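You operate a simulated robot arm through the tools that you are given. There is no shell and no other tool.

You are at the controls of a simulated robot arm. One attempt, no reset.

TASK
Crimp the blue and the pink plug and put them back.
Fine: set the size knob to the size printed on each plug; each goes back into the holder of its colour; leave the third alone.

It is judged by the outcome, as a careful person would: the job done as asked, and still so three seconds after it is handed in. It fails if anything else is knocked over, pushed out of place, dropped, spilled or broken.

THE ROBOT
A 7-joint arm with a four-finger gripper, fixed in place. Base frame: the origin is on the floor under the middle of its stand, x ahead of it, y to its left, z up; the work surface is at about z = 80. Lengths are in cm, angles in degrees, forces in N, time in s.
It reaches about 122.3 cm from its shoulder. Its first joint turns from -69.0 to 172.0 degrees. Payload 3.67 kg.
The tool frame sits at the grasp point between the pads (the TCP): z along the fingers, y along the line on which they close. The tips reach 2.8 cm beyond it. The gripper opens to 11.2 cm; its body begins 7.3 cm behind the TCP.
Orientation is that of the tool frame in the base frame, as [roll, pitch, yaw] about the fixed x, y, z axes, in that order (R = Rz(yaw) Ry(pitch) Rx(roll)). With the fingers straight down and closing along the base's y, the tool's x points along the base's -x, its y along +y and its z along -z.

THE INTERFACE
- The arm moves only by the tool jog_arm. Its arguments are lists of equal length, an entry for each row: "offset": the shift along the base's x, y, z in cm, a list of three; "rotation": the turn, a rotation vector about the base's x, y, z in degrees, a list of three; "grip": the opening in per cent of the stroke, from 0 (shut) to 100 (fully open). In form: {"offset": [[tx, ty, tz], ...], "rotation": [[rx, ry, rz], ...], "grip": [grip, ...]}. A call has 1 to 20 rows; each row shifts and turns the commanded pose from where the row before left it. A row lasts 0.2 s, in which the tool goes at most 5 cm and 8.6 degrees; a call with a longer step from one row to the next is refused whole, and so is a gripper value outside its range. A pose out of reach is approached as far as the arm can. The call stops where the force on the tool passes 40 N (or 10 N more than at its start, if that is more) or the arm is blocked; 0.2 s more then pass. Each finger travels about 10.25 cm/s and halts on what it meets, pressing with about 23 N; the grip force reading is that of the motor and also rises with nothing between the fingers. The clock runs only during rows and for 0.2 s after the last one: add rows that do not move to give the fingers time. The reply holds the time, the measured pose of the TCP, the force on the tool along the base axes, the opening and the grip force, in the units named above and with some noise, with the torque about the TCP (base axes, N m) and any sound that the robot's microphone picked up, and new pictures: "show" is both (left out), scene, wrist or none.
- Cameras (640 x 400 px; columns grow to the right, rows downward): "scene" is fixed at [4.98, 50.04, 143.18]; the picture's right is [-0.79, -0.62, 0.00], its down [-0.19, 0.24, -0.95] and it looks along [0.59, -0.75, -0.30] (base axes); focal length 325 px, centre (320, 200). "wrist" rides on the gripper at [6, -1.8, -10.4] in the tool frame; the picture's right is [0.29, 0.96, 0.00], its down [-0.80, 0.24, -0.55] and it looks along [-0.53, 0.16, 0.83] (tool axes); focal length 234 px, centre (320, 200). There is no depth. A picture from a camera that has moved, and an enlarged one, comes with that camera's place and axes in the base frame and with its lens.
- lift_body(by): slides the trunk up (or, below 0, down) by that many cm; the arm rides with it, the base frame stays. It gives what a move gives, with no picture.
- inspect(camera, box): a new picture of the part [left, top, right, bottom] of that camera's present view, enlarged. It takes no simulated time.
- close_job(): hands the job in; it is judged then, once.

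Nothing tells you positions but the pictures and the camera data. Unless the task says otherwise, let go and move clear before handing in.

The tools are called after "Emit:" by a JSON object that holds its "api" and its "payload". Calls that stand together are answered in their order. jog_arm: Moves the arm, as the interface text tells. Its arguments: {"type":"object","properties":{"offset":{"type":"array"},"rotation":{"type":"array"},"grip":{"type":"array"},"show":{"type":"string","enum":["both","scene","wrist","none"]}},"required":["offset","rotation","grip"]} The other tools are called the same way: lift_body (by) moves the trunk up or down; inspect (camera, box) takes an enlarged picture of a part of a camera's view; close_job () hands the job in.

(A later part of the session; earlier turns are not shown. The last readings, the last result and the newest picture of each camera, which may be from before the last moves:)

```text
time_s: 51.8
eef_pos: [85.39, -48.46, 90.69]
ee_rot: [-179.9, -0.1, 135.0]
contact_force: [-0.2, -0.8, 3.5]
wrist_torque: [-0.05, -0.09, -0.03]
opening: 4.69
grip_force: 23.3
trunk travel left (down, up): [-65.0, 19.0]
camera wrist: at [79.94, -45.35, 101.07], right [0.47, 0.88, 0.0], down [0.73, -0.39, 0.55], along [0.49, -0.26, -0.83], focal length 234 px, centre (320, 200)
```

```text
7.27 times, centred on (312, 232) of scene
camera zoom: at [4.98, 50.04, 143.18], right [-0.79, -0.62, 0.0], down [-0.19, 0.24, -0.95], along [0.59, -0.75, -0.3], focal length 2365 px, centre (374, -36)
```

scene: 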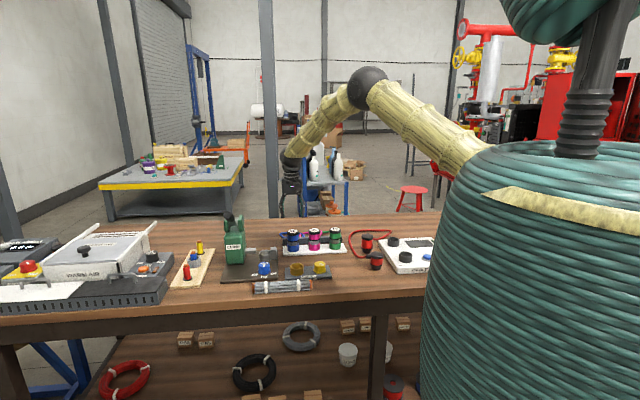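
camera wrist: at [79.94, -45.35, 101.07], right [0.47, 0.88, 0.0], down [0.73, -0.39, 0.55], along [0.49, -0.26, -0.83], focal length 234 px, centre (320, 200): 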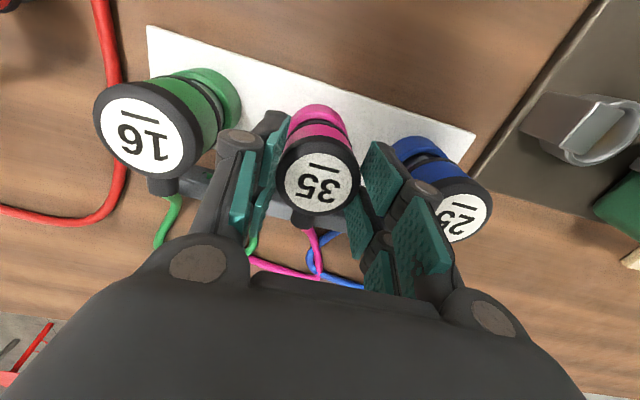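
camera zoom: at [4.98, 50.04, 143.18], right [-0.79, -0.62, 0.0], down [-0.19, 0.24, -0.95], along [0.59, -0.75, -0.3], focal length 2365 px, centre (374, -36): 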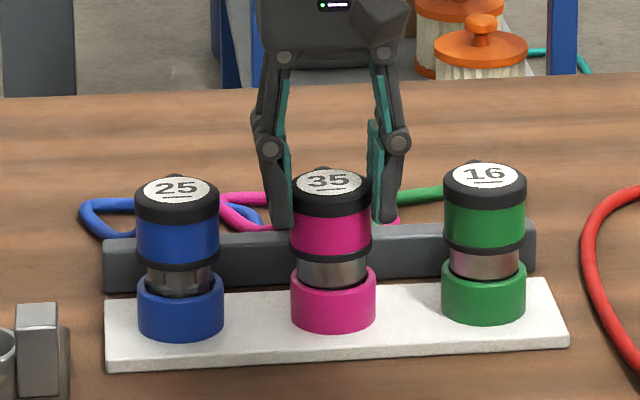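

Pink is gripped just as blue was. Lifting high enough to pass over the blue plug.

Emit:
{"api": "jog_arm", "payload": {"offset": [[0, 0, 0.8], [0, 0, 1.2], [0, 0, 2], [0, 0, 2.5], [0, 0, 2.5], [0, 0, 2.5]], "rotation": [[0, 0, 0], [0, 0, 0], [0, 0, 0], [0, 0, 0], [0, 0, 0], [0, 0, 0]], "grip": [20, 20, 20, 20, 20, 20], "show": "wrist"}}

Emit:
{"api": "inspect", "payload": {"camera": "wrist", "box": [200, 60, 440, 260]}}

Emit:
{"api": "inspect", "payload": {"camera": "scene", "box": [270, 195, 350, 260]}}

```text
time_s: 53.2
eef_pos: [85.38, -48.32, 102.13]
ee_rot: [-180.0, -0.1, 135.0]
contact_force: [0.1, 0.7, -0.8]
wrist_torque: [0.01, 0.02, -0.01]
opening: 4.67
grip_force: 22.7
trunk travel left (down, up): [-65.0, 19.0]
camera wrist: at [79.85, -45.33, 112.52], right [0.47, 0.88, 0.0], down [0.73, -0.39, 0.55], along [0.49, -0.26, -0.83], focal length 234 px, centre (320, 200)
```

wrist: 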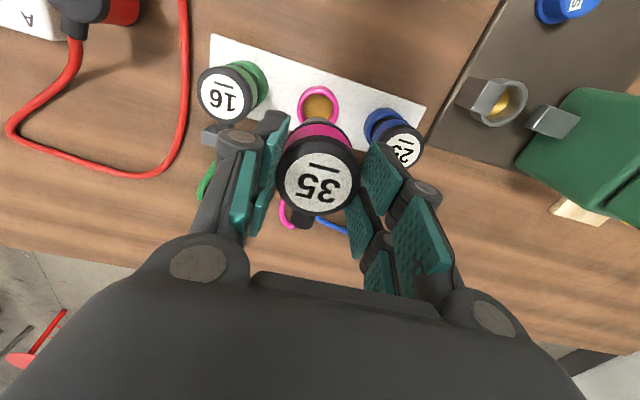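

```text
2.00 times, centred on (320, 160) of wrist
camera zoom: at [79.85, -45.33, 112.52], right [0.47, 0.88, 0.0], down [0.73, -0.39, 0.55], along [0.49, -0.26, -0.83], focal length 468 px, centre (320, 280)
```

zoom: 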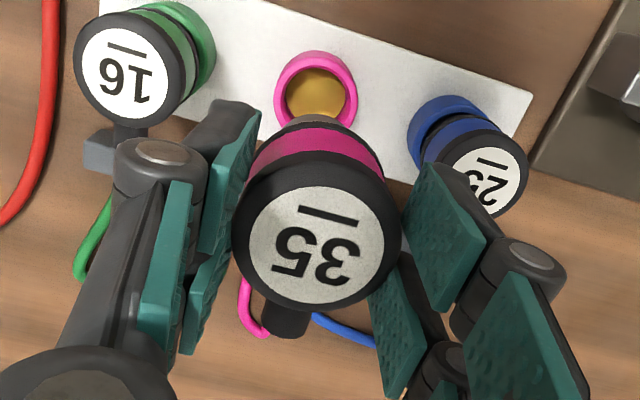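

```text
6.15 times, centred on (310, 228) of scene
camera zoom: at [4.98, 50.04, 143.18], right [-0.79, -0.62, 0.0], down [-0.19, 0.24, -0.95], along [0.59, -0.75, -0.3], focal length 2001 px, centre (382, 31)
```

zoom: 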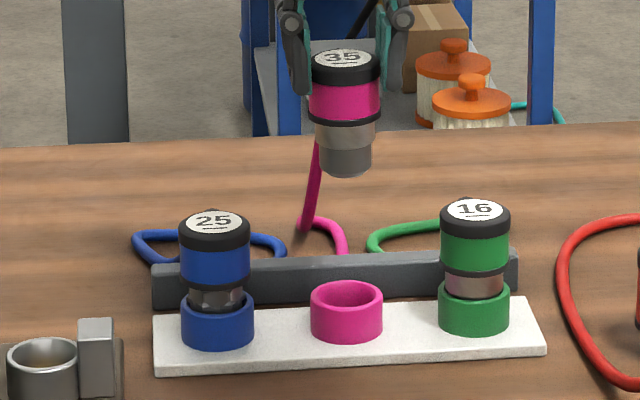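

Emit:
{"api": "jog_arm", "payload": {"offset": [[1.2, 2.6, 0], [1.6, 3.3, 0], [1.6, 3.3, 0]], "rotation": [[0, 0, 0], [0, 0, 0], [0, 0, 0]], "grip": [20, 20, 20], "show": "none"}}

Emit:
{"api": "inspect", "payload": {"camera": "scene", "box": [250, 185, 350, 265]}}

```text
time_s: 54.0
eef_pos: [89.8, -39.14, 102.09]
ee_rot: [-179.9, -0.1, 134.9]
contact_force: [0.7, -0.2, -1.0]
wrist_torque: [-0.01, 0.03, 0.0]
opening: 4.67
grip_force: 23.1
trunk travel left (down, up): [-65.0, 19.0]
```

```text
5.00 times, centred on (300, 225) of scene
camera zoom: at [4.98, 50.04, 143.18], right [-0.79, -0.62, 0.0], down [-0.19, 0.24, -0.95], along [0.59, -0.75, -0.3], focal length 1626 px, centre (420, 75)
```

zoom: 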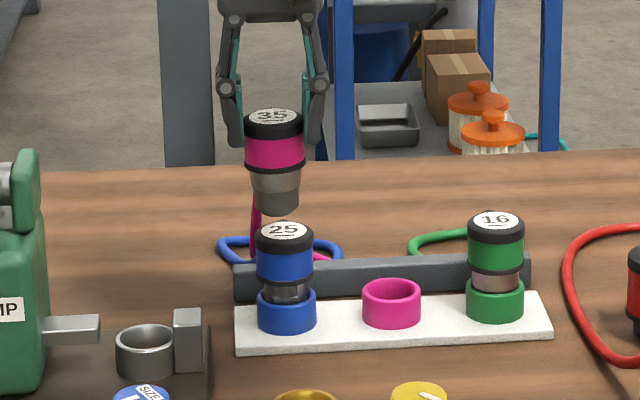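

Emit:
{"api": "jog_arm", "payload": {"offset": [[1.6, 3.3, 0], [1.6, 3.3, 0], [1.3, 2.6, -0.5], [0.53, 1.04, -1.5], [0, 0, -1]], "rotation": [[0, 0, 0], [0, 0, 0], [0, 0, 0], [0, 0, 0], [0, 0, 0]], "grip": [20, 20, 20, 20, 20], "show": "wrist"}}

Emit:
{"api": "inspect", "payload": {"camera": "scene", "box": [235, 195, 325, 270]}}

Emit:
{"api": "inspect", "payload": {"camera": "wrist", "box": [280, 80, 360, 140]}}

```text
time_s: 55.2
eef_pos: [94.93, -28.85, 99.03]
ee_rot: [-180.0, 0.0, 135.1]
contact_force: [0.9, 0.9, -1.0]
wrist_torque: [0.04, 0.08, 0.03]
opening: 4.67
grip_force: 22.9
trunk travel left (down, up): [-65.0, 19.0]
camera wrist: at [89.39, -25.88, 109.38], right [0.47, 0.88, 0.0], down [0.73, -0.39, 0.55], along [0.49, -0.26, -0.83], focal length 234 px, centre (320, 200)
```

wrist: 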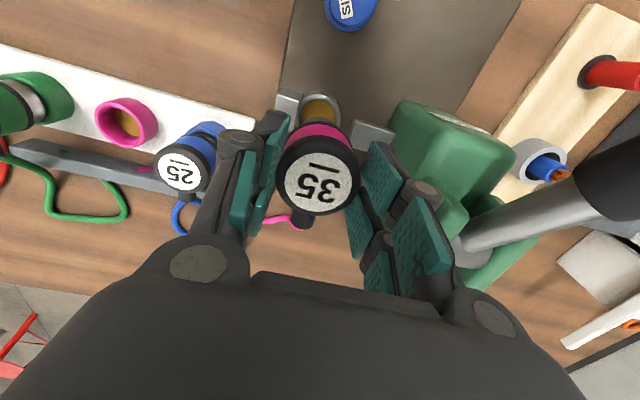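

```text
5.33 times, centred on (280, 232) of scene
camera zoom: at [4.98, 50.04, 143.18], right [-0.79, -0.62, 0.0], down [-0.19, 0.24, -0.95], along [0.59, -0.75, -0.3], focal length 1734 px, centre (533, 27)
```

zoom: 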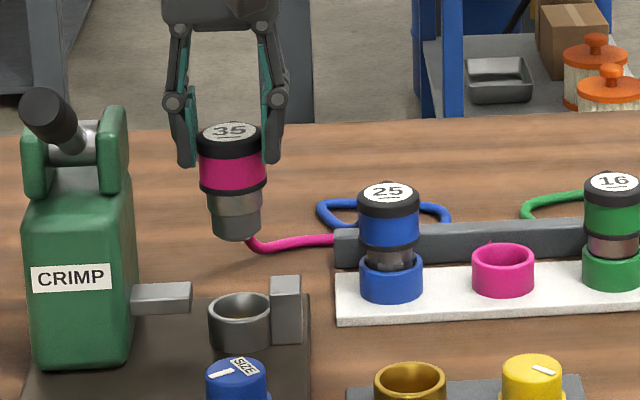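

```text
6.67 times, centred on (320, 110) of wrist
camera zoom: at [89.39, -25.88, 109.38], right [0.47, 0.88, 0.0], down [0.73, -0.39, 0.55], along [0.49, -0.26, -0.83], focal length 1561 px, centre (320, 800)
```

zoom: 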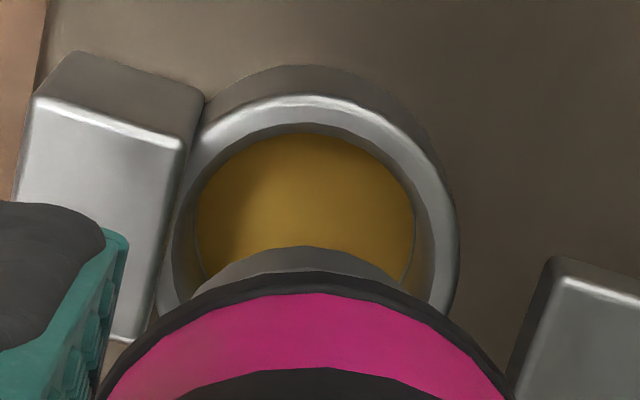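

Emit:
{"api": "jog_arm", "payload": {"offset": [[0.08, -0.02, -2], [0, 0, -2], [0, 0, -1.2], [0, 0, 0]], "rotation": [[0, 0, 0], [0, 0, 0], [0, 0, 0], [0, 0, 0]], "grip": [20, 20, 20, 20], "show": "none"}}

Emit:
{"api": "inspect", "payload": {"camera": "scene", "box": [250, 225, 282, 265]}}

Emit:
{"api": "inspect", "payload": {"camera": "wrist", "box": [280, 95, 360, 145]}}

```text
time_s: 56.2
eef_pos: [94.85, -28.84, 93.85]
ee_rot: [-180.0, -0.1, 135.0]
contact_force: [0.0, 0.3, -0.6]
wrist_torque: [-0.01, 0.02, 0.04]
opening: 4.67
grip_force: 23.2
trunk travel left (down, up): [-65.0, 19.0]
```

```text
10.00 times, centred on (266, 245) of scene
camera zoom: at [4.98, 50.04, 143.18], right [-0.79, -0.62, 0.0], down [-0.19, 0.24, -0.95], along [0.59, -0.75, -0.3], focal length 3251 px, centre (860, -250)
```

zoom: 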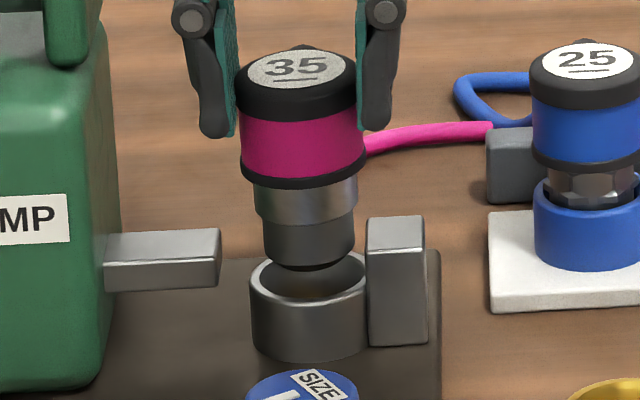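

```text
8.00 times, centred on (320, 120) of wrist
camera zoom: at [89.44, -25.9, 104.26], right [0.47, 0.88, 0.0], down [0.73, -0.39, 0.55], along [0.49, -0.26, -0.83], focal length 1873 px, centre (320, 840)
```

zoom: 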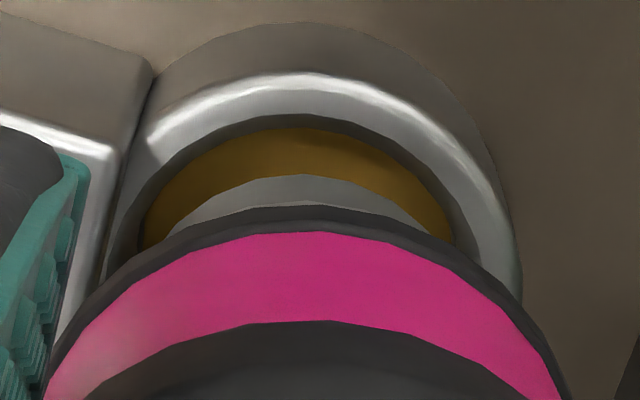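

Aligned. Lowering into the die.

Emit:
{"api": "jog_arm", "payload": {"offset": [[0.04, 0.02, -0.8], [0, 0, -0.7], [0, 0, -0.6], [0, 0, -0.5], [0, 0, 0]], "rotation": [[0, 0, 0], [0, 0, 0], [0, 0, 0], [0, 0, 0], [0, 0, 0]], "grip": [20, 20, 20, 20, 20], "show": "none"}}

Emit:
{"api": "inspect", "payload": {"camera": "scene", "box": [250, 225, 282, 265]}}

```text
time_s: 57.4
eef_pos: [94.94, -28.86, 91.15]
ee_rot: [-180.0, -0.1, 135.0]
contact_force: [0.0, 0.6, -0.2]
wrist_torque: [-0.02, 0.01, 0.0]
opening: 4.66
grip_force: 22.5
trunk travel left (down, up): [-65.0, 19.0]
```

```text
10.00 times, centred on (266, 245) of scene
camera zoom: at [4.98, 50.04, 143.18], right [-0.79, -0.62, 0.0], down [-0.19, 0.24, -0.95], along [0.59, -0.75, -0.3], focal length 3251 px, centre (860, -250)
```

zoom: 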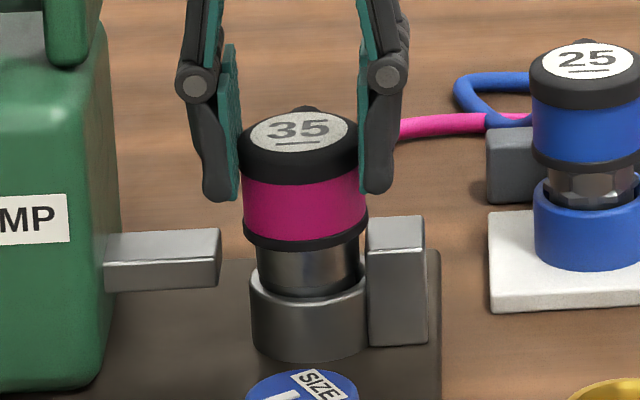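

Emit:
{"api": "jog_arm", "payload": {"offset": [[0, 0, -0.3], [0, 0, -0.3], [0, 0, 0]], "rotation": [[0, 0, 0], [0, 0, 0], [0, 0, 0]], "grip": [20, 20, 20], "show": "none"}}

Emit:
{"api": "inspect", "payload": {"camera": "scene", "box": [250, 225, 282, 265]}}

```text
time_s: 58.2
eef_pos: [94.89, -28.85, 90.8]
ee_rot: [179.9, 0.0, 135.0]
contact_force: [-1.4, -0.9, 11.9]
wrist_torque: [-0.04, -0.07, 0.02]
opening: 4.65
grip_force: 22.7
trunk travel left (down, up): [-65.0, 19.0]
```

```text
10.00 times, centred on (266, 245) of scene
camera zoom: at [4.98, 50.04, 143.18], right [-0.79, -0.62, 0.0], down [-0.19, 0.24, -0.95], along [0.59, -0.75, -0.3], focal length 3251 px, centre (860, -250)
```

zoom: 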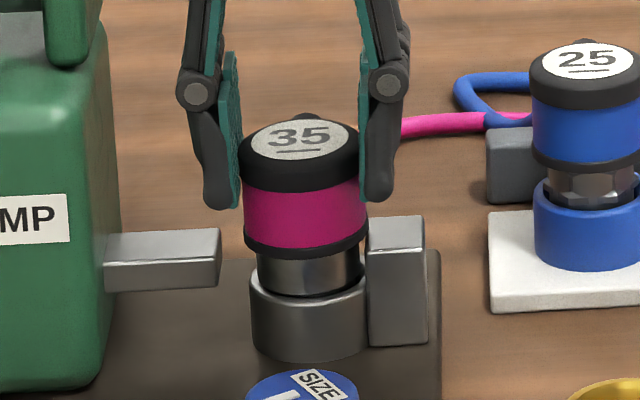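

Seated (12 N contact, z=90.8 as with blue). Releasing and rising, then going above the lever.

Emit:
{"api": "jog_arm", "payload": {"offset": [[0, 0, 0.25], [0, 0, 0], [0, 0, 0], [0, 0, 1.5], [0, 0, 4], [0, 0, 5], [0, 0, 5], [0, 0, 5.5]], "rotation": [[0, 0, 0], [0, 0, 0], [0, 0, 0], [0, 0, 0], [0, 0, 0], [0, 0, 0], [0, 0, 0], [0, 0, 0]], "grip": [25, 65, 65, 65, 65, 60, 40, 20], "show": "wrist"}}

Emit:
{"api": "inspect", "payload": {"camera": "scene", "box": [225, 195, 325, 275]}}

```text
refused: row 8 steps farther than a row can; nothing moved
```

```text
5.00 times, centred on (275, 235) of scene
camera zoom: at [4.98, 50.04, 143.18], right [-0.79, -0.62, 0.0], down [-0.19, 0.24, -0.95], along [0.59, -0.75, -0.3], focal length 1626 px, centre (545, 25)
```

zoom: 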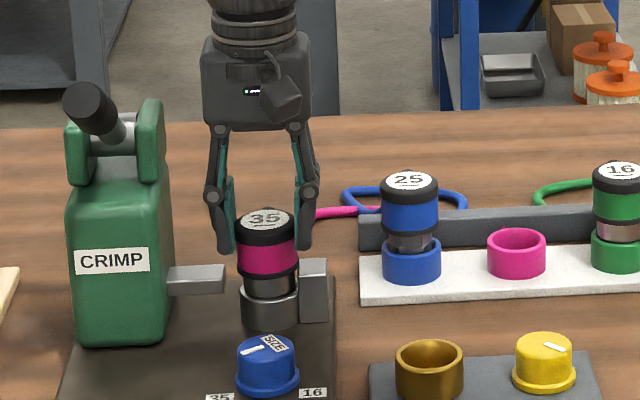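

The last row was too long; I'll repeat with shorter steps.

Emit:
{"api": "jog_arm", "payload": {"offset": [[0, 0, 0.25], [0, 0, 0], [0, 0, 0], [0, 0, 1.5], [0, 0, 4], [0, 0, 4.9], [0, 0, 4.9], [0, 0, 4.9], [0, 0, 0.8]], "rotation": [[0, 0, 0], [0, 0, 0], [0, 0, 0], [0, 0, 0], [0, 0, 0], [0, 0, 0], [0, 0, 0], [0, 0, 0], [0, 0, 0]], "grip": [25, 65, 65, 65, 65, 65, 40, 20, 0], "show": "wrist"}}

Emit:
{"api": "inspect", "payload": {"camera": "scene", "box": [225, 195, 325, 275]}}

```text
time_s: 60.2
eef_pos: [94.95, -28.97, 111.79]
ee_rot: [180.0, -0.1, 135.0]
contact_force: [-0.7, -0.9, 0.3]
wrist_torque: [0.01, 0.02, -0.05]
opening: 0.0
grip_force: 22.9
trunk travel left (down, up): [-65.0, 19.0]
camera wrist: at [89.57, -25.92, 122.23], right [0.47, 0.88, 0.0], down [0.73, -0.39, 0.55], along [0.49, -0.26, -0.83], focal length 234 px, centre (320, 200)
```

wrist: 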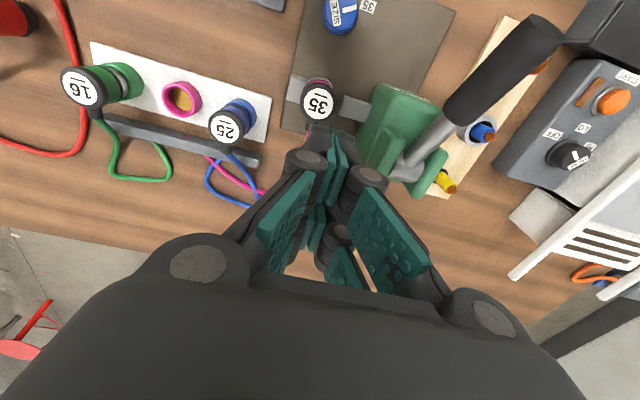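

```text
5.00 times, centred on (275, 235) of scene
camera zoom: at [4.98, 50.04, 143.18], right [-0.79, -0.62, 0.0], down [-0.19, 0.24, -0.95], along [0.59, -0.75, -0.3], focal length 1626 px, centre (545, 25)
```

zoom: 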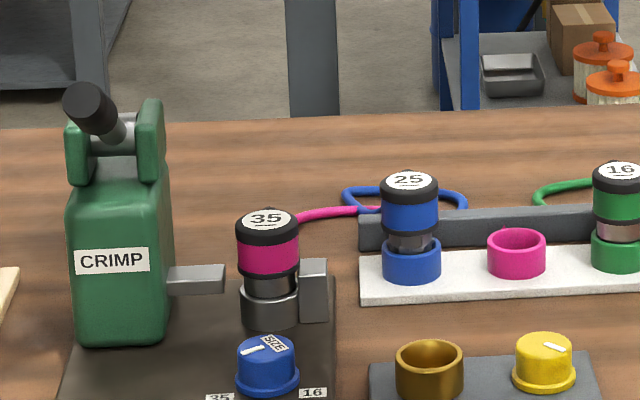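

Pink plug is in the die and the knob is at 35. I'll go above the handle and press it down as before.

Emit:
{"api": "jog_arm", "payload": {"offset": [[0.78, 4.59, 0.1], [0.78, 4.59, 0.1], [0.77, 4.59, 0.1], [0, 0, -1.5], [0, 0, -1.5], [0, 0, -1], [0, 0, -1], [0, 0, -1], [0, 0, -1], [0, 0, -1], [0, 0, -1], [0, 0, -0.8], [0, 0, -0.8]], "rotation": [[0, 0, 0], [0, 0, 0], [0, 0, 0], [0, 0, 0], [0, 0, 0], [0, 0, 0], [0, 0, 0], [0, 0, 0], [0, 0, 0], [0, 0, 0], [0, 0, 0], [0, 0, 0], [0, 0, 0]], "grip": [0, 0, 0, 0, 0, 0, 0, 0, 0, 0, 0, 0, 0], "show": "wrist"}}

Emit:
{"api": "inspect", "payload": {"camera": "scene", "box": [205, 165, 285, 265]}}

```text
time_s: 63.0
eef_pos: [97.31, -15.07, 101.54]
ee_rot: [-179.9, -0.1, 134.9]
contact_force: [0.1, 0.4, 3.0]
wrist_torque: [0.04, 0.05, -0.05]
opening: 0.0
grip_force: 35.4
trunk travel left (down, up): [-65.0, 19.0]
camera wrist: at [91.79, -12.09, 111.98], right [0.47, 0.88, 0.0], down [0.73, -0.39, 0.55], along [0.49, -0.26, -0.83], focal length 234 px, centre (320, 200)
```

wrist: 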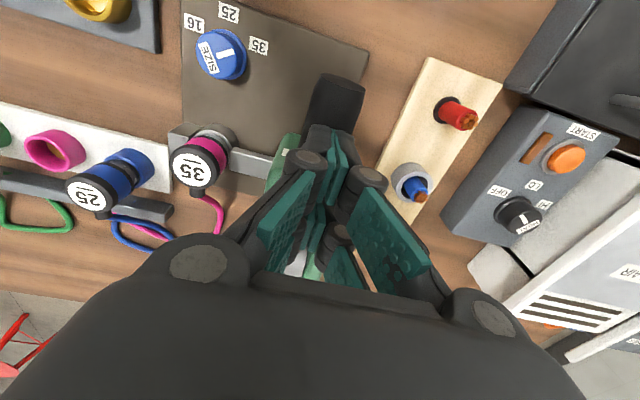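

```text
4.00 times, centred on (245, 215) of scene
camera zoom: at [4.98, 50.04, 143.18], right [-0.79, -0.62, 0.0], down [-0.19, 0.24, -0.95], along [0.59, -0.75, -0.3], focal length 1300 px, centre (620, 140)
```

zoom: 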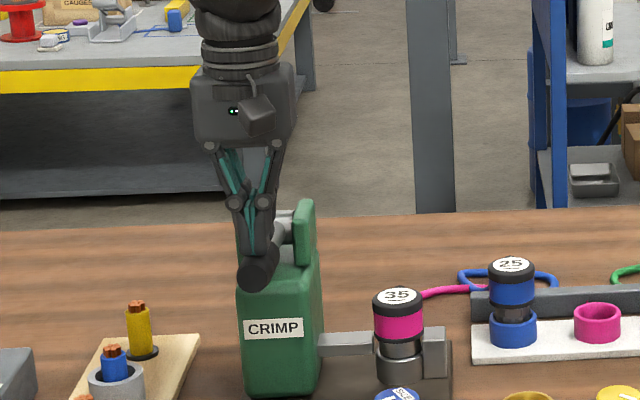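

Emit:
{"api": "jog_arm", "payload": {"offset": [[0, 0, -0.8], [0, 0, -0.8], [0, 0, -0.8], [0, 0, -0.7], [0, 0, -0.6], [0, 0, -0.6], [0, 0, -0.3], [0, 0, -0.3]], "rotation": [[0, 0, 0], [0, 0, 0], [0, 0, 0], [0, 0, 0], [0, 0, 0], [0, 0, 0], [0, 0, 0], [0, 0, 0]], "grip": [0, 0, 0, 0, 0, 0, 0, 0], "show": "wrist"}}

Emit:
{"api": "inspect", "payload": {"camera": "scene", "box": [230, 215, 290, 275]}}

```text
time_s: 64.8
eef_pos: [97.13, -15.06, 97.27]
ee_rot: [179.7, 0.2, 135.0]
contact_force: [0.4, 0.4, 34.4]
wrist_torque: [-0.65, -0.61, -0.01]
opening: 0.6
grip_force: 36.2
trunk travel left (down, up): [-65.0, 19.0]
camera wrist: at [91.61, -12.06, 107.66], right [0.47, 0.88, 0.0], down [0.73, -0.39, 0.56], along [0.49, -0.26, -0.83], focal length 234 px, centre (320, 200)
```

wrist: 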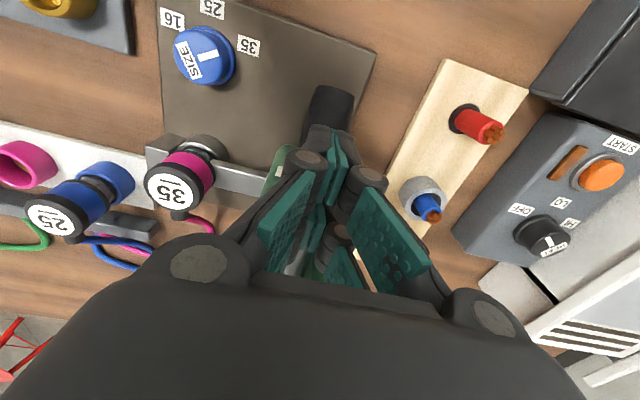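

```text
6.67 times, centred on (260, 245) of scene
camera zoom: at [4.98, 50.04, 143.18], right [-0.79, -0.62, 0.0], down [-0.19, 0.24, -0.95], along [0.59, -0.75, -0.3], focal length 2168 px, centre (720, -100)
```

zoom: 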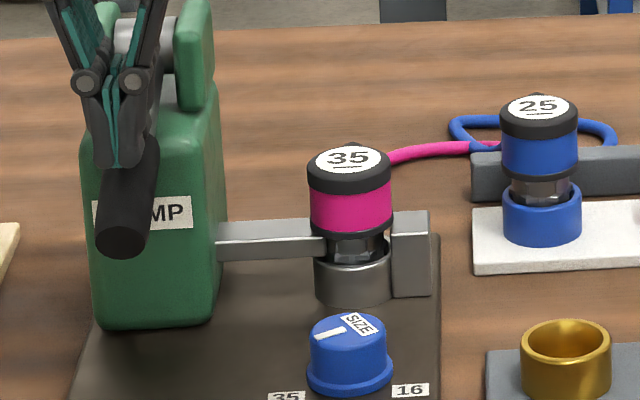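

The stroke is complete; the sleeve looks crimped. Raising the hand.

Emit:
{"api": "jog_arm", "payload": {"offset": [[0, 0, 1], [0, 0, 2], [0, 0, 3], [0, 0, 3], [0, 0, 3], [0, 0, 3]], "rotation": [[0, 0, 0], [0, 0, 0], [0, 0, 0], [0, 0, 0], [0, 0, 0], [0, 0, 0]], "grip": [0, 0, 0, 0, 0, 0], "show": "wrist"}}

Emit:
{"api": "inspect", "payload": {"camera": "scene", "box": [210, 195, 310, 275]}}

Emit:
{"api": "inspect", "payload": {"camera": "scene", "box": [248, 228, 284, 264]}}

```text
time_s: 66.2
eef_pos: [97.11, -15.05, 111.83]
ee_rot: [-179.9, -0.1, 135.1]
contact_force: [0.1, -0.2, 0.1]
wrist_torque: [-0.01, -0.02, 0.0]
opening: 0.0
grip_force: 35.7
trunk travel left (down, up): [-65.0, 19.0]
camera wrist: at [91.64, -12.08, 122.17], right [0.47, 0.88, 0.0], down [0.73, -0.39, 0.55], along [0.49, -0.26, -0.83], focal length 234 px, centre (320, 200)
```

wrist: 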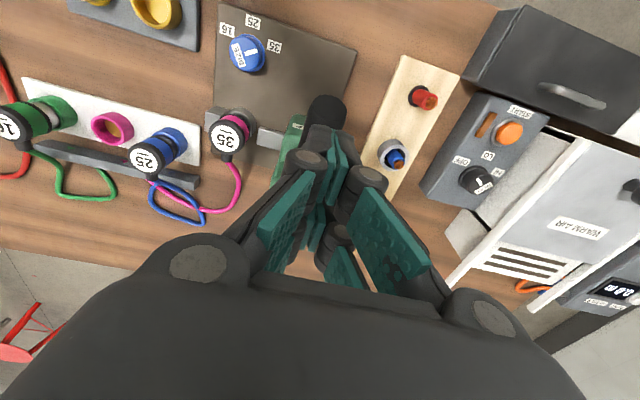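

```text
5.00 times, centred on (260, 235) of scene
camera zoom: at [4.98, 50.04, 143.18], right [-0.79, -0.62, 0.0], down [-0.19, 0.24, -0.95], along [0.59, -0.75, -0.3], focal length 1626 px, centre (620, 25)
```

zoom: 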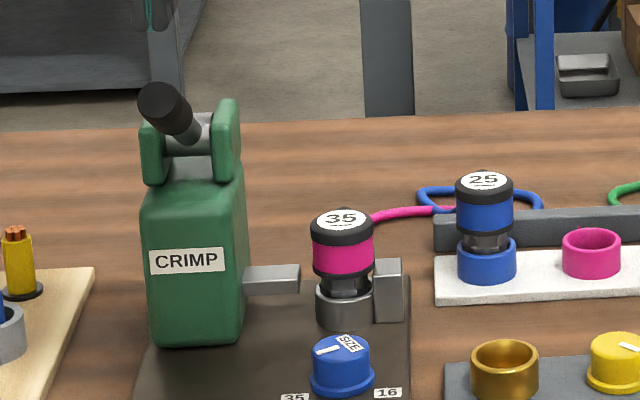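

```text
11.11 times, centred on (266, 246) of scene
camera zoom: at [4.98, 50.04, 143.18], right [-0.79, -0.62, 0.0], down [-0.19, 0.24, -0.95], along [0.59, -0.75, -0.3], focal length 3613 px, centre (920, -311)
```

zoom: 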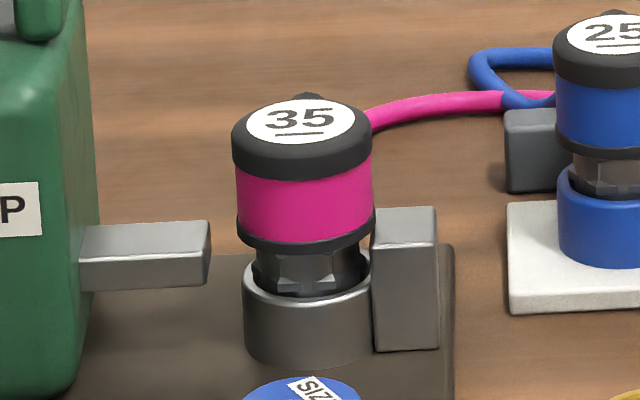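

Pink is crimped and the lever is back up. Now picking the pink plug from the die.

Emit:
{"api": "jog_arm", "payload": {"offset": [[-0.75, -4.68, 0], [-0.75, -4.68, 0], [-0.75, -4.68, 0], [0, 0, -4.5], [0, 0, -4.5], [0, 0, -4], [0, 0, 0]], "rotation": [[0, 0, 0], [0, 0, 0], [0, 0, 0], [0, 0, 0], [0, 0, 0], [0, 0, 0], [0, 0, 0]], "grip": [0, 30, 60, 60, 60, 60, 60], "show": "wrist"}}

Emit:
{"api": "inspect", "payload": {"camera": "wrist", "box": [240, 80, 400, 200]}}

```text
time_s: 67.8
eef_pos: [94.9, -29.05, 98.91]
ee_rot: [179.8, 0.0, 135.0]
contact_force: [-0.1, -0.7, 0.8]
wrist_torque: [0.02, -0.01, -0.01]
opening: 6.72
grip_force: 0.1
trunk travel left (down, up): [-65.0, 19.0]
camera wrist: at [89.42, -26.07, 109.24], right [0.47, 0.88, 0.0], down [0.73, -0.39, 0.55], along [0.49, -0.26, -0.83], focal length 234 px, centre (320, 200)
```

wrist: 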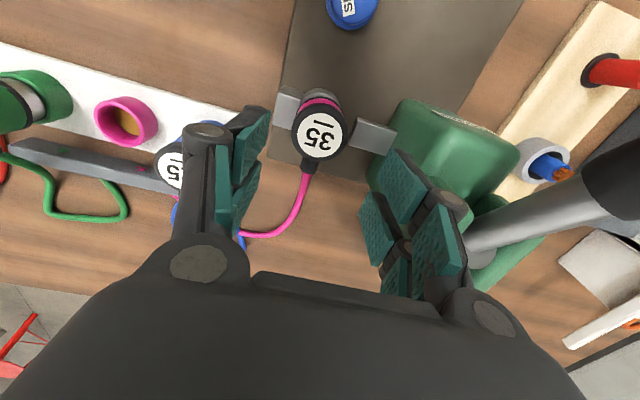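

```text
3.33 times, centred on (320, 140) of wrist
camera zoom: at [89.42, -26.07, 109.24], right [0.47, 0.88, 0.0], down [0.73, -0.39, 0.55], along [0.49, -0.26, -0.83], focal length 781 px, centre (320, 400)
```

zoom: 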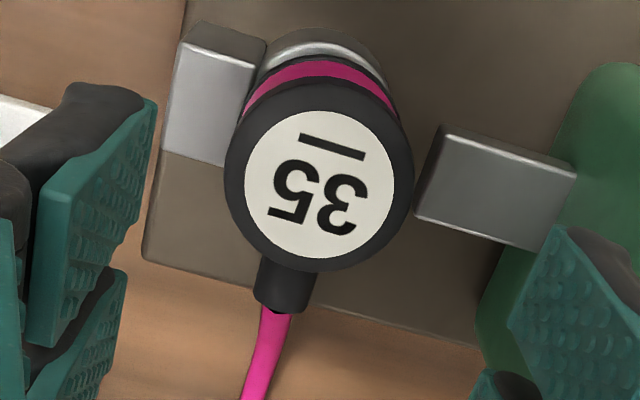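

Emit:
{"api": "jog_arm", "payload": {"offset": [[0.05, -0.05, -4], [0, 0, -3], [0, 0, -1.05], [0, 0, 0], [0, 0, 0], [0, 0, 0]], "rotation": [[0, 0, 0], [0, 0, 0], [0, 0, 0], [0, 0, 0], [0, 0, 0], [0, 0, 0]], "grip": [60, 60, 60, 25, 25, 25], "show": "wrist"}}

Emit:
{"api": "inspect", "payload": {"camera": "wrist", "box": [200, 60, 440, 260]}}

Emit:
{"api": "inspect", "payload": {"camera": "scene", "box": [248, 220, 288, 264]}}

```text
time_s: 69.2
eef_pos: [95.23, -29.22, 90.59]
ee_rot: [-180.0, -0.1, 135.0]
contact_force: [-0.3, -0.2, -0.9]
wrist_torque: [0.01, -0.02, 0.01]
opening: 4.53
grip_force: 23.0
trunk travel left (down, up): [-65.0, 19.0]
camera wrist: at [89.64, -26.2, 101.07], right [0.47, 0.88, 0.0], down [0.73, -0.39, 0.55], along [0.49, -0.26, -0.83], focal length 234 px, centre (320, 200)
```

wrist: 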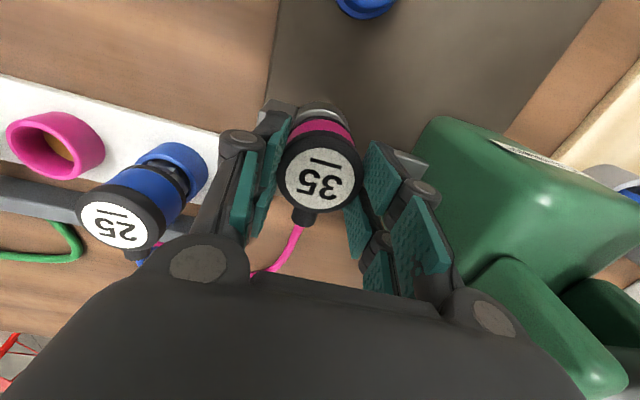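

```text
2.00 times, centred on (320, 160) of wrist
camera zoom: at [89.64, -26.2, 101.07], right [0.47, 0.88, 0.0], down [0.73, -0.39, 0.55], along [0.49, -0.26, -0.83], focal length 468 px, centre (320, 280)
```

zoom: 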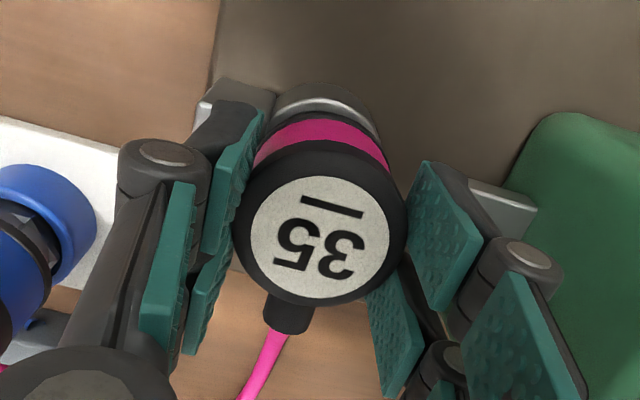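

```text
9.09 times, centred on (268, 242) of scene
camera zoom: at [4.98, 50.04, 143.18], right [-0.79, -0.62, 0.0], down [-0.19, 0.24, -0.95], along [0.59, -0.75, -0.3], focal length 2956 px, centre (793, -182)
```

zoom: 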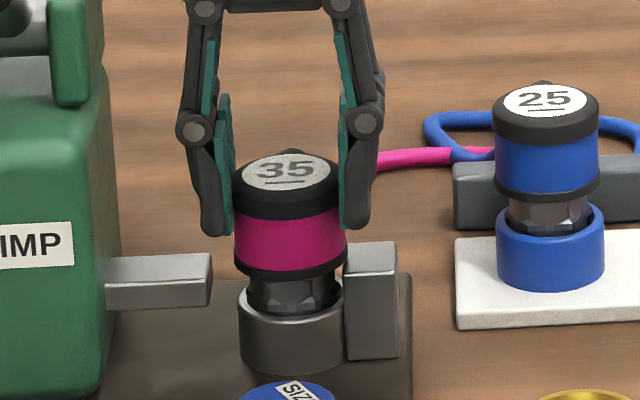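

Gripped. Lifting straight up, high enough to pass over the blue plug.

Emit:
{"api": "jog_arm", "payload": {"offset": [[0, 0, 0.8], [0, 0, 1.2], [0, 0, 2], [0, 0, 2.5], [0, 0, 2.5], [0, 0, 2.3], [0, 0, 0]], "rotation": [[0, 0, 0], [0, 0, 0], [0, 0, 0], [0, 0, 0], [0, 0, 0], [0, 0, 0], [0, 0, 0]], "grip": [20, 20, 20, 20, 20, 20, 20], "show": "wrist"}}

Emit:
{"api": "inspect", "payload": {"camera": "scene", "box": [225, 185, 325, 270]}}

Emit:
{"api": "inspect", "payload": {"camera": "wrist", "box": [200, 60, 440, 260]}}

```text
time_s: 70.8
eef_pos: [95.15, -29.33, 101.93]
ee_rot: [-180.0, -0.1, 135.0]
contact_force: [0.6, 0.4, -1.9]
wrist_torque: [0.01, 0.01, 0.01]
opening: 4.54
grip_force: 23.2
trunk travel left (down, up): [-65.0, 19.0]
camera wrist: at [89.7, -26.18, 112.22], right [0.47, 0.88, 0.0], down [0.73, -0.39, 0.55], along [0.49, -0.26, -0.83], focal length 234 px, centre (320, 200)
```

wrist: 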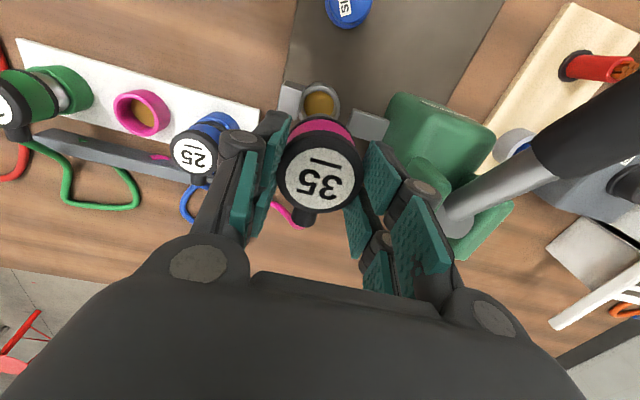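

```text
4.71 times, centred on (275, 228) of scene
camera zoom: at [4.98, 50.04, 143.18], right [-0.79, -0.62, 0.0], down [-0.19, 0.24, -0.95], along [0.59, -0.75, -0.3], focal length 1530 px, centre (532, 71)
```

zoom: 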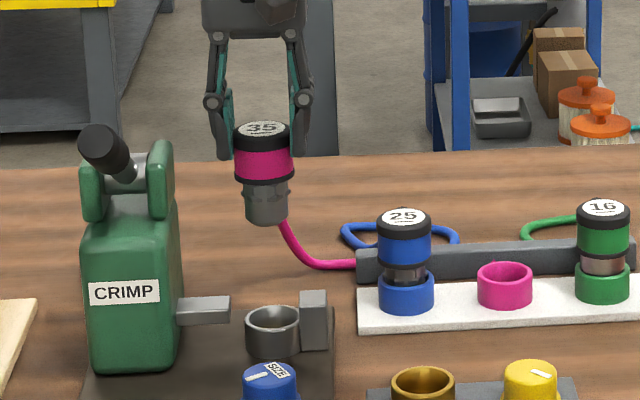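

```text
2.00 times, centred on (320, 160) of wrist
camera zoom: at [89.7, -26.18, 112.22], right [0.47, 0.88, 0.0], down [0.73, -0.39, 0.55], along [0.49, -0.26, -0.83], focal length 468 px, centre (320, 280)
```

zoom: 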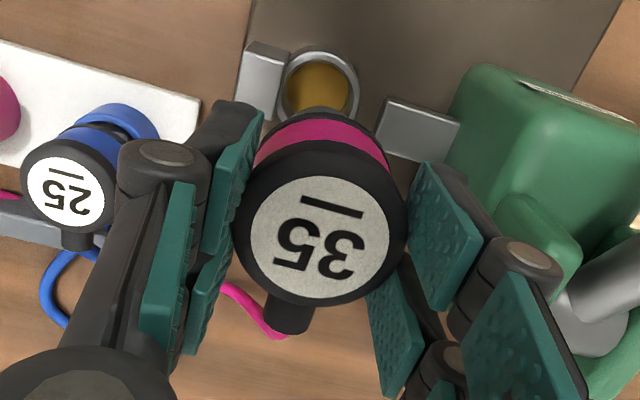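

Emit:
{"api": "jog_arm", "payload": {"offset": [[-1.2, -2.5, 0], [-1.9, -3.8, 0], [-1.9, -3.8, 0], [-1.9, -3.8, 0], [-1.7, -3.4, 0], [-1.0, -2.0, -1.5], [0, 0, -1.4], [0, 0, 0]], "rotation": [[0, 0, 0], [0, 0, 0], [0, 0, 0], [0, 0, 0], [0, 0, 0], [0, 0, 0], [0, 0, 0], [0, 0, 0]], "grip": [20, 20, 20, 20, 20, 20, 20, 20], "show": "wrist"}}

Emit:
{"api": "inspect", "payload": {"camera": "scene", "box": [280, 200, 345, 260]}}

Emit:
{"api": "inspect", "payload": {"camera": "wrist", "box": [280, 80, 360, 140]}}

Emit:
{"api": "inspect", "payload": {"camera": "wrist", "box": [260, 110, 380, 230]}}

```text
time_s: 72.6
eef_pos: [85.55, -48.58, 99.02]
ee_rot: [-180.0, 0.0, 135.0]
contact_force: [-0.8, -0.1, -0.9]
wrist_torque: [0.0, 0.02, 0.0]
opening: 4.56
grip_force: 22.6
trunk travel left (down, up): [-65.0, 19.0]
camera wrist: at [79.96, -45.55, 109.43], right [0.47, 0.88, 0.0], down [0.73, -0.4, 0.55], along [0.49, -0.26, -0.83], focal length 234 px, centre (320, 200)
```

wrist: 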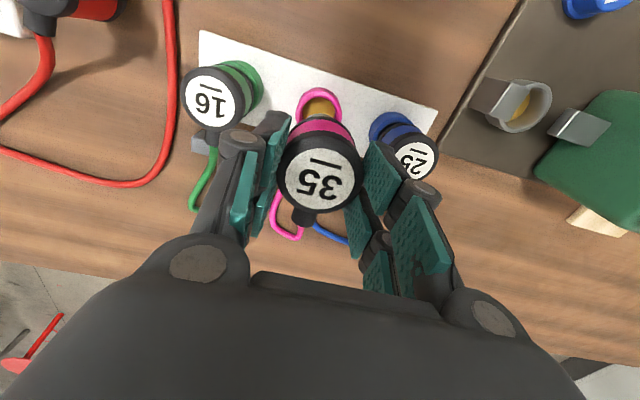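

```text
6.67 times, centred on (312, 230) of scene
camera zoom: at [4.98, 50.04, 143.18], right [-0.79, -0.62, 0.0], down [-0.19, 0.24, -0.95], along [0.59, -0.75, -0.3], focal length 2168 px, centre (370, 0)
```

zoom: 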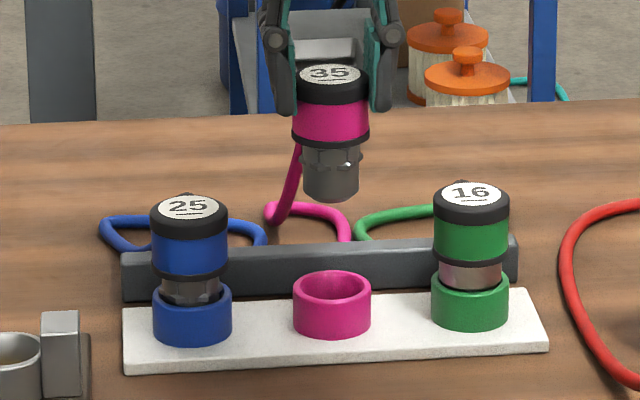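

```text
6.67 times, centred on (320, 110) of wrist
camera zoom: at [79.96, -45.55, 109.43], right [0.47, 0.88, 0.0], down [0.73, -0.4, 0.55], along [0.49, -0.26, -0.83], focal length 1561 px, centre (320, 800)
```

zoom: 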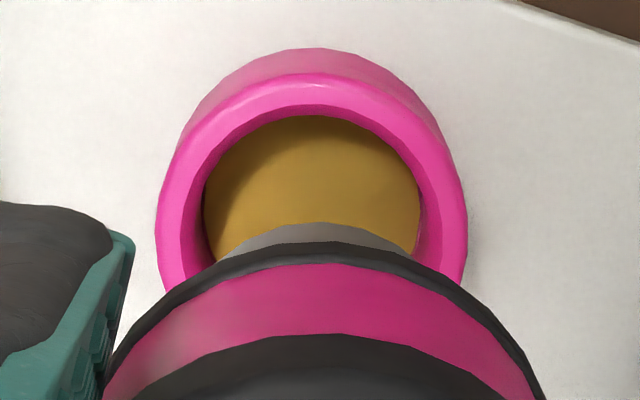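

```text
3.33 times, centred on (320, 170) of wrist
camera zoom: at [79.96, -45.55, 109.43], right [0.47, 0.88, 0.0], down [0.73, -0.4, 0.55], along [0.49, -0.26, -0.83], focal length 781 px, centre (320, 300)
```

zoom: 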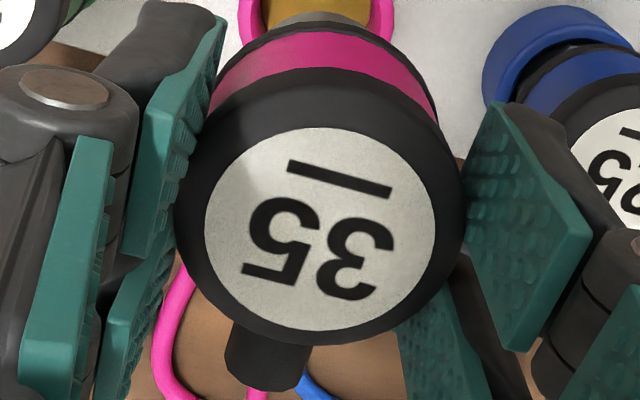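

Emit:
{"api": "jog_arm", "payload": {"offset": [[0.16, -0.2, -1.5], [0, 0, -2], [0, 0, -1.3], [0, 0, 0]], "rotation": [[0, 0, 0], [0, 0, 0], [0, 0, 0], [0, 0, 0]], "grip": [20, 20, 20, 20], "show": "none"}}

Emit:
{"api": "inspect", "payload": {"camera": "scene", "box": [296, 215, 332, 255]}}

Emit:
{"api": "inspect", "payload": {"camera": "wrist", "box": [280, 85, 360, 145]}}

```text
time_s: 73.6
eef_pos: [85.62, -48.72, 94.29]
ee_rot: [179.9, -0.1, 134.9]
contact_force: [0.2, 0.3, -0.6]
wrist_torque: [-0.03, -0.06, -0.01]
opening: 4.54
grip_force: 23.0
trunk travel left (down, up): [-65.0, 19.0]
```

```text
10.00 times, centred on (314, 235) of scene
camera zoom: at [4.98, 50.04, 143.18], right [-0.79, -0.62, 0.0], down [-0.19, 0.24, -0.95], along [0.59, -0.75, -0.3], focal length 3251 px, centre (380, -150)
```

zoom: 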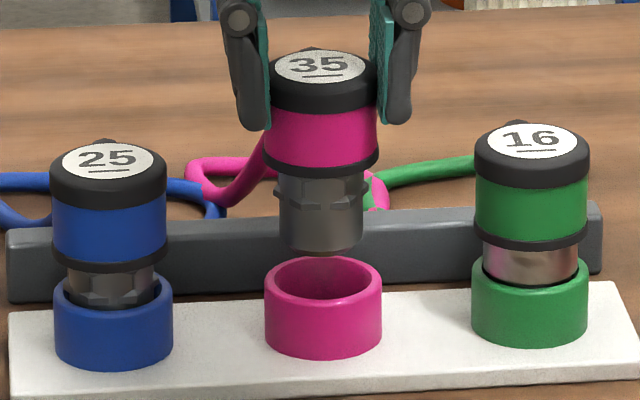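

```text
6.67 times, centred on (320, 115) of wrist
camera zoom: at [80.17, -45.74, 104.64], right [0.47, 0.88, 0.0], down [0.73, -0.39, 0.55], along [0.49, -0.26, -0.83], focal length 1561 px, centre (320, 767)
```

zoom: 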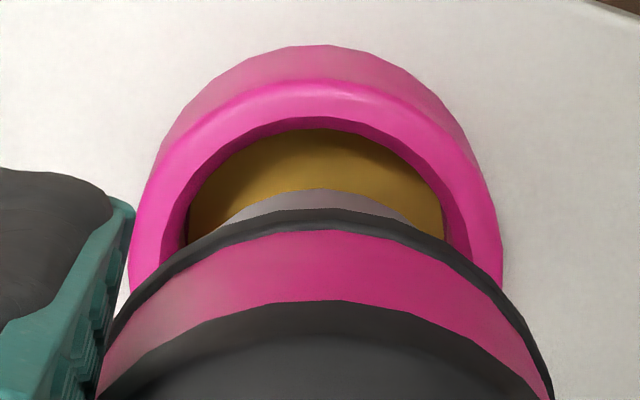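

Aligned. Lowering into the pink holder.

Emit:
{"api": "jog_arm", "payload": {"offset": [[0, 0, -0.8], [0, 0, -0.7], [0, 0, -0.6], [0, 0, -0.5], [0, 0, 0]], "rotation": [[0, 0, 0], [0, 0, 0], [0, 0, 0], [0, 0, 0], [0, 0, 0]], "grip": [20, 20, 20, 20, 20], "show": "none"}}

Emit:
{"api": "inspect", "payload": {"camera": "scene", "box": [296, 215, 332, 255]}}

```text
time_s: 74.8
eef_pos: [85.65, -48.74, 91.6]
ee_rot: [-180.0, 0.0, 135.1]
contact_force: [0.2, -0.5, -1.6]
wrist_torque: [-0.02, -0.04, 0.03]
opening: 4.54
grip_force: 22.7
trunk travel left (down, up): [-65.0, 19.0]
```

```text
10.00 times, centred on (314, 235) of scene
camera zoom: at [4.98, 50.04, 143.18], right [-0.79, -0.62, 0.0], down [-0.19, 0.24, -0.95], along [0.59, -0.75, -0.3], focal length 3251 px, centre (380, -150)
```

zoom: 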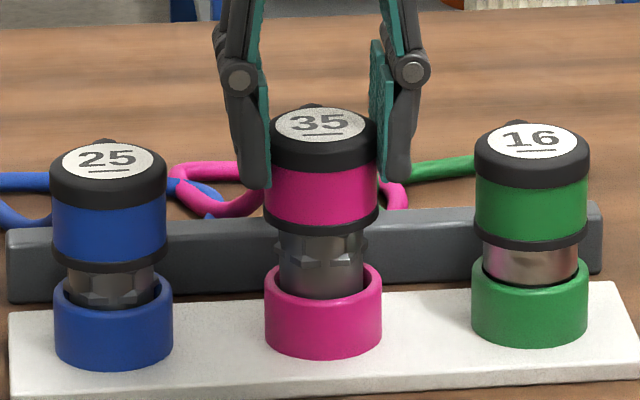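

Emit:
{"api": "jog_arm", "payload": {"offset": [[0, 0, -0.4], [0, 0, -0.4], [0, 0, -0.3], [0, 0, 0]], "rotation": [[0, 0, 0], [0, 0, 0], [0, 0, 0], [0, 0, 0]], "grip": [20, 20, 20, 20], "show": "none"}}

Emit:
{"api": "inspect", "payload": {"camera": "scene", "box": [296, 215, 332, 255]}}

```text
time_s: 75.8
eef_pos: [85.65, -48.64, 90.56]
ee_rot: [-180.0, -0.1, 135.0]
contact_force: [0.3, -0.4, -1.3]
wrist_torque: [0.0, 0.0, 0.02]
opening: 4.54
grip_force: 23.5
trunk travel left (down, up): [-65.0, 19.0]
```

```text
10.00 times, centred on (314, 235) of scene
camera zoom: at [4.98, 50.04, 143.18], right [-0.79, -0.62, 0.0], down [-0.19, 0.24, -0.95], along [0.59, -0.75, -0.3], focal length 3251 px, centre (380, -150)
```

zoom: 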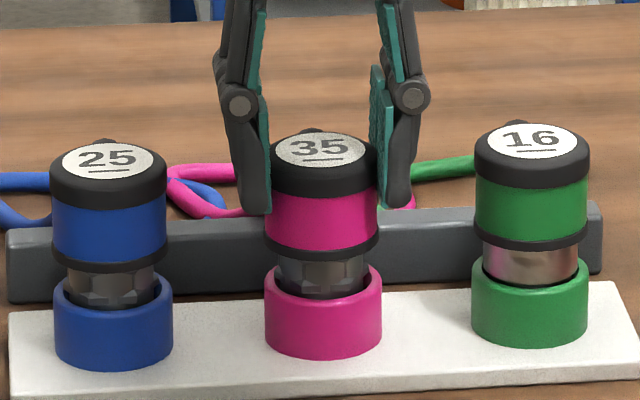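

Emit:
{"api": "jog_arm", "payload": {"offset": [[0, 0, -0.2], [0, 0, -0.2], [0, 0, 0]], "rotation": [[0, 0, 0], [0, 0, 0], [0, 0, 0]], "grip": [20, 20, 20], "show": "none"}}

Emit:
{"api": "inspect", "payload": {"camera": "scene", "box": [296, 215, 332, 255]}}

```text
time_s: 76.6
eef_pos: [85.6, -48.67, 90.4]
ee_rot: [179.9, 0.1, 134.9]
contact_force: [1.0, -3.1, 19.9]
wrist_torque: [-0.15, -0.04, -0.02]
opening: 4.55
grip_force: 22.9
trunk travel left (down, up): [-65.0, 19.0]
```

```text
10.00 times, centred on (314, 235) of scene
camera zoom: at [4.98, 50.04, 143.18], right [-0.79, -0.62, 0.0], down [-0.19, 0.24, -0.95], along [0.59, -0.75, -0.3], focal length 3251 px, centre (380, -150)
```

zoom: 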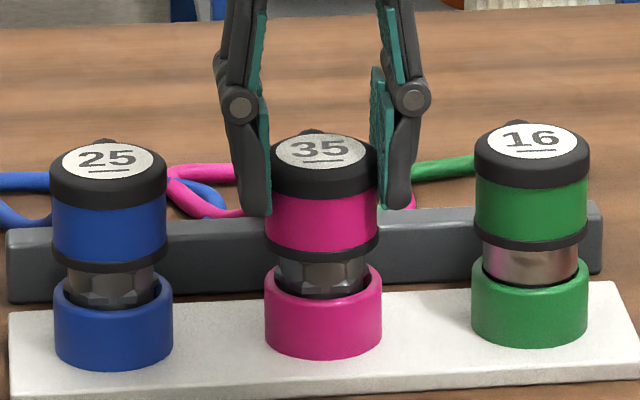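

Seated (20 N). Releasing and rising clear.

Emit:
{"api": "jog_arm", "payload": {"offset": [[0, 0, 0.25], [0, 0, 0], [0, 0, 0], [0, 0, 1.5], [0, 0, 3], [0, 0, 4], [0, 0, 4.5]], "rotation": [[0, 0, 0], [0, 0, 0], [0, 0, 0], [0, 0, 0], [0, 0, 0], [0, 0, 0], [0, 0, 0]], "grip": [25, 60, 60, 60, 60, 60, 60]}}

Emit:
{"api": "inspect", "payload": {"camera": "scene", "box": [280, 215, 345, 260]}}

Emit:
{"api": "inspect", "payload": {"camera": "wrist", "box": [200, 60, 440, 260]}}

Emit:
{"api": "inspect", "payload": {"camera": "scene", "box": [210, 200, 370, 300]}}

```text
time_s: 78.2
eef_pos: [85.49, -48.52, 103.55]
ee_rot: [180.0, 0.0, 135.1]
contact_force: [-0.2, -0.5, 0.8]
wrist_torque: [-0.02, -0.01, -0.02]
opening: 6.71
grip_force: 0.1
trunk travel left (down, up): [-65.0, 19.0]
camera wrist: at [79.98, -45.62, 113.93], right [0.47, 0.88, 0.0], down [0.73, -0.39, 0.55], along [0.49, -0.26, -0.83], focal length 234 px, centre (320, 200)
```

scene: 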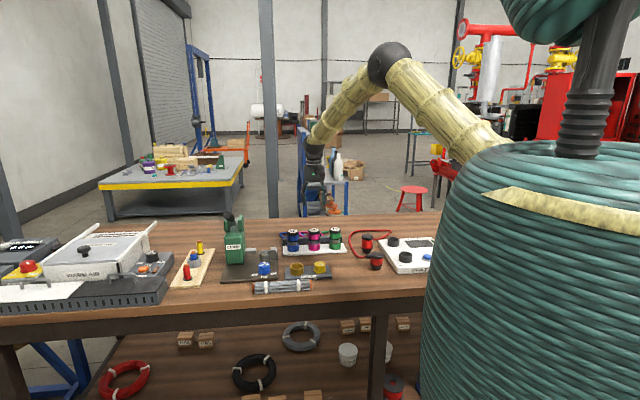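
wrist: 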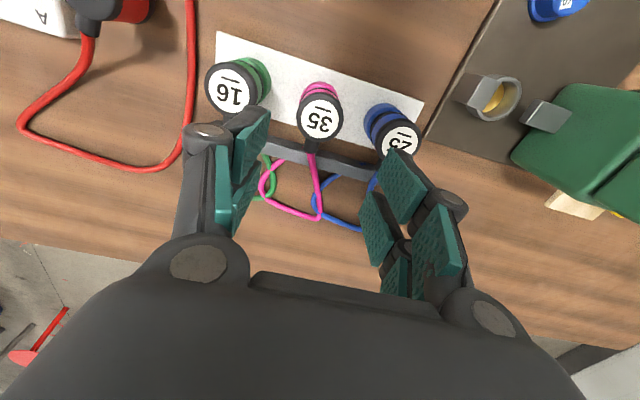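

```text
8.89 times, centred on (312, 238) of scene
camera zoom: at [4.98, 50.04, 143.18], right [-0.79, -0.62, 0.0], down [-0.19, 0.24, -0.95], along [0.59, -0.75, -0.3], focal length 2890 px, centre (387, -133)
```

zoom: 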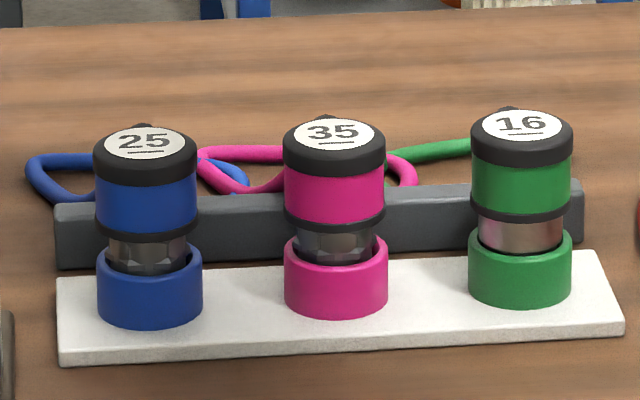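

```text
2.00 times, centred on (320, 160) of wrist
camera zoom: at [79.98, -45.62, 113.93], right [0.47, 0.88, 0.0], down [0.73, -0.39, 0.55], along [0.49, -0.26, -0.83], focal length 468 px, centre (320, 280)
```

zoom: 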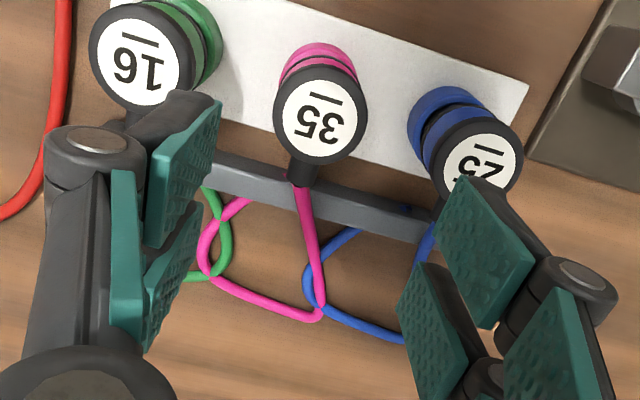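

```text
4.00 times, centred on (290, 250) of scene
camera zoom: at [4.98, 50.04, 143.18], right [-0.79, -0.62, 0.0], down [-0.19, 0.24, -0.95], along [0.59, -0.75, -0.3], focal length 1300 px, centre (440, 0)
```

zoom: 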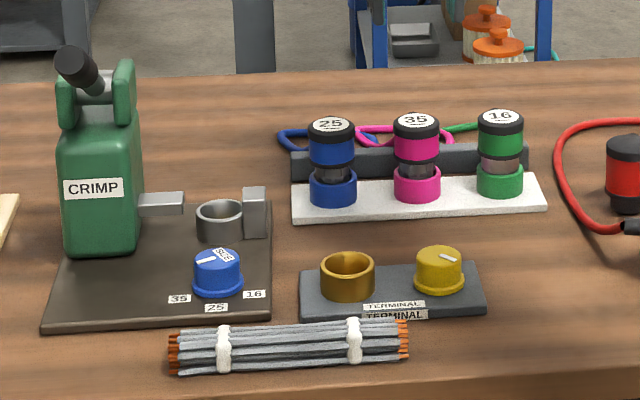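

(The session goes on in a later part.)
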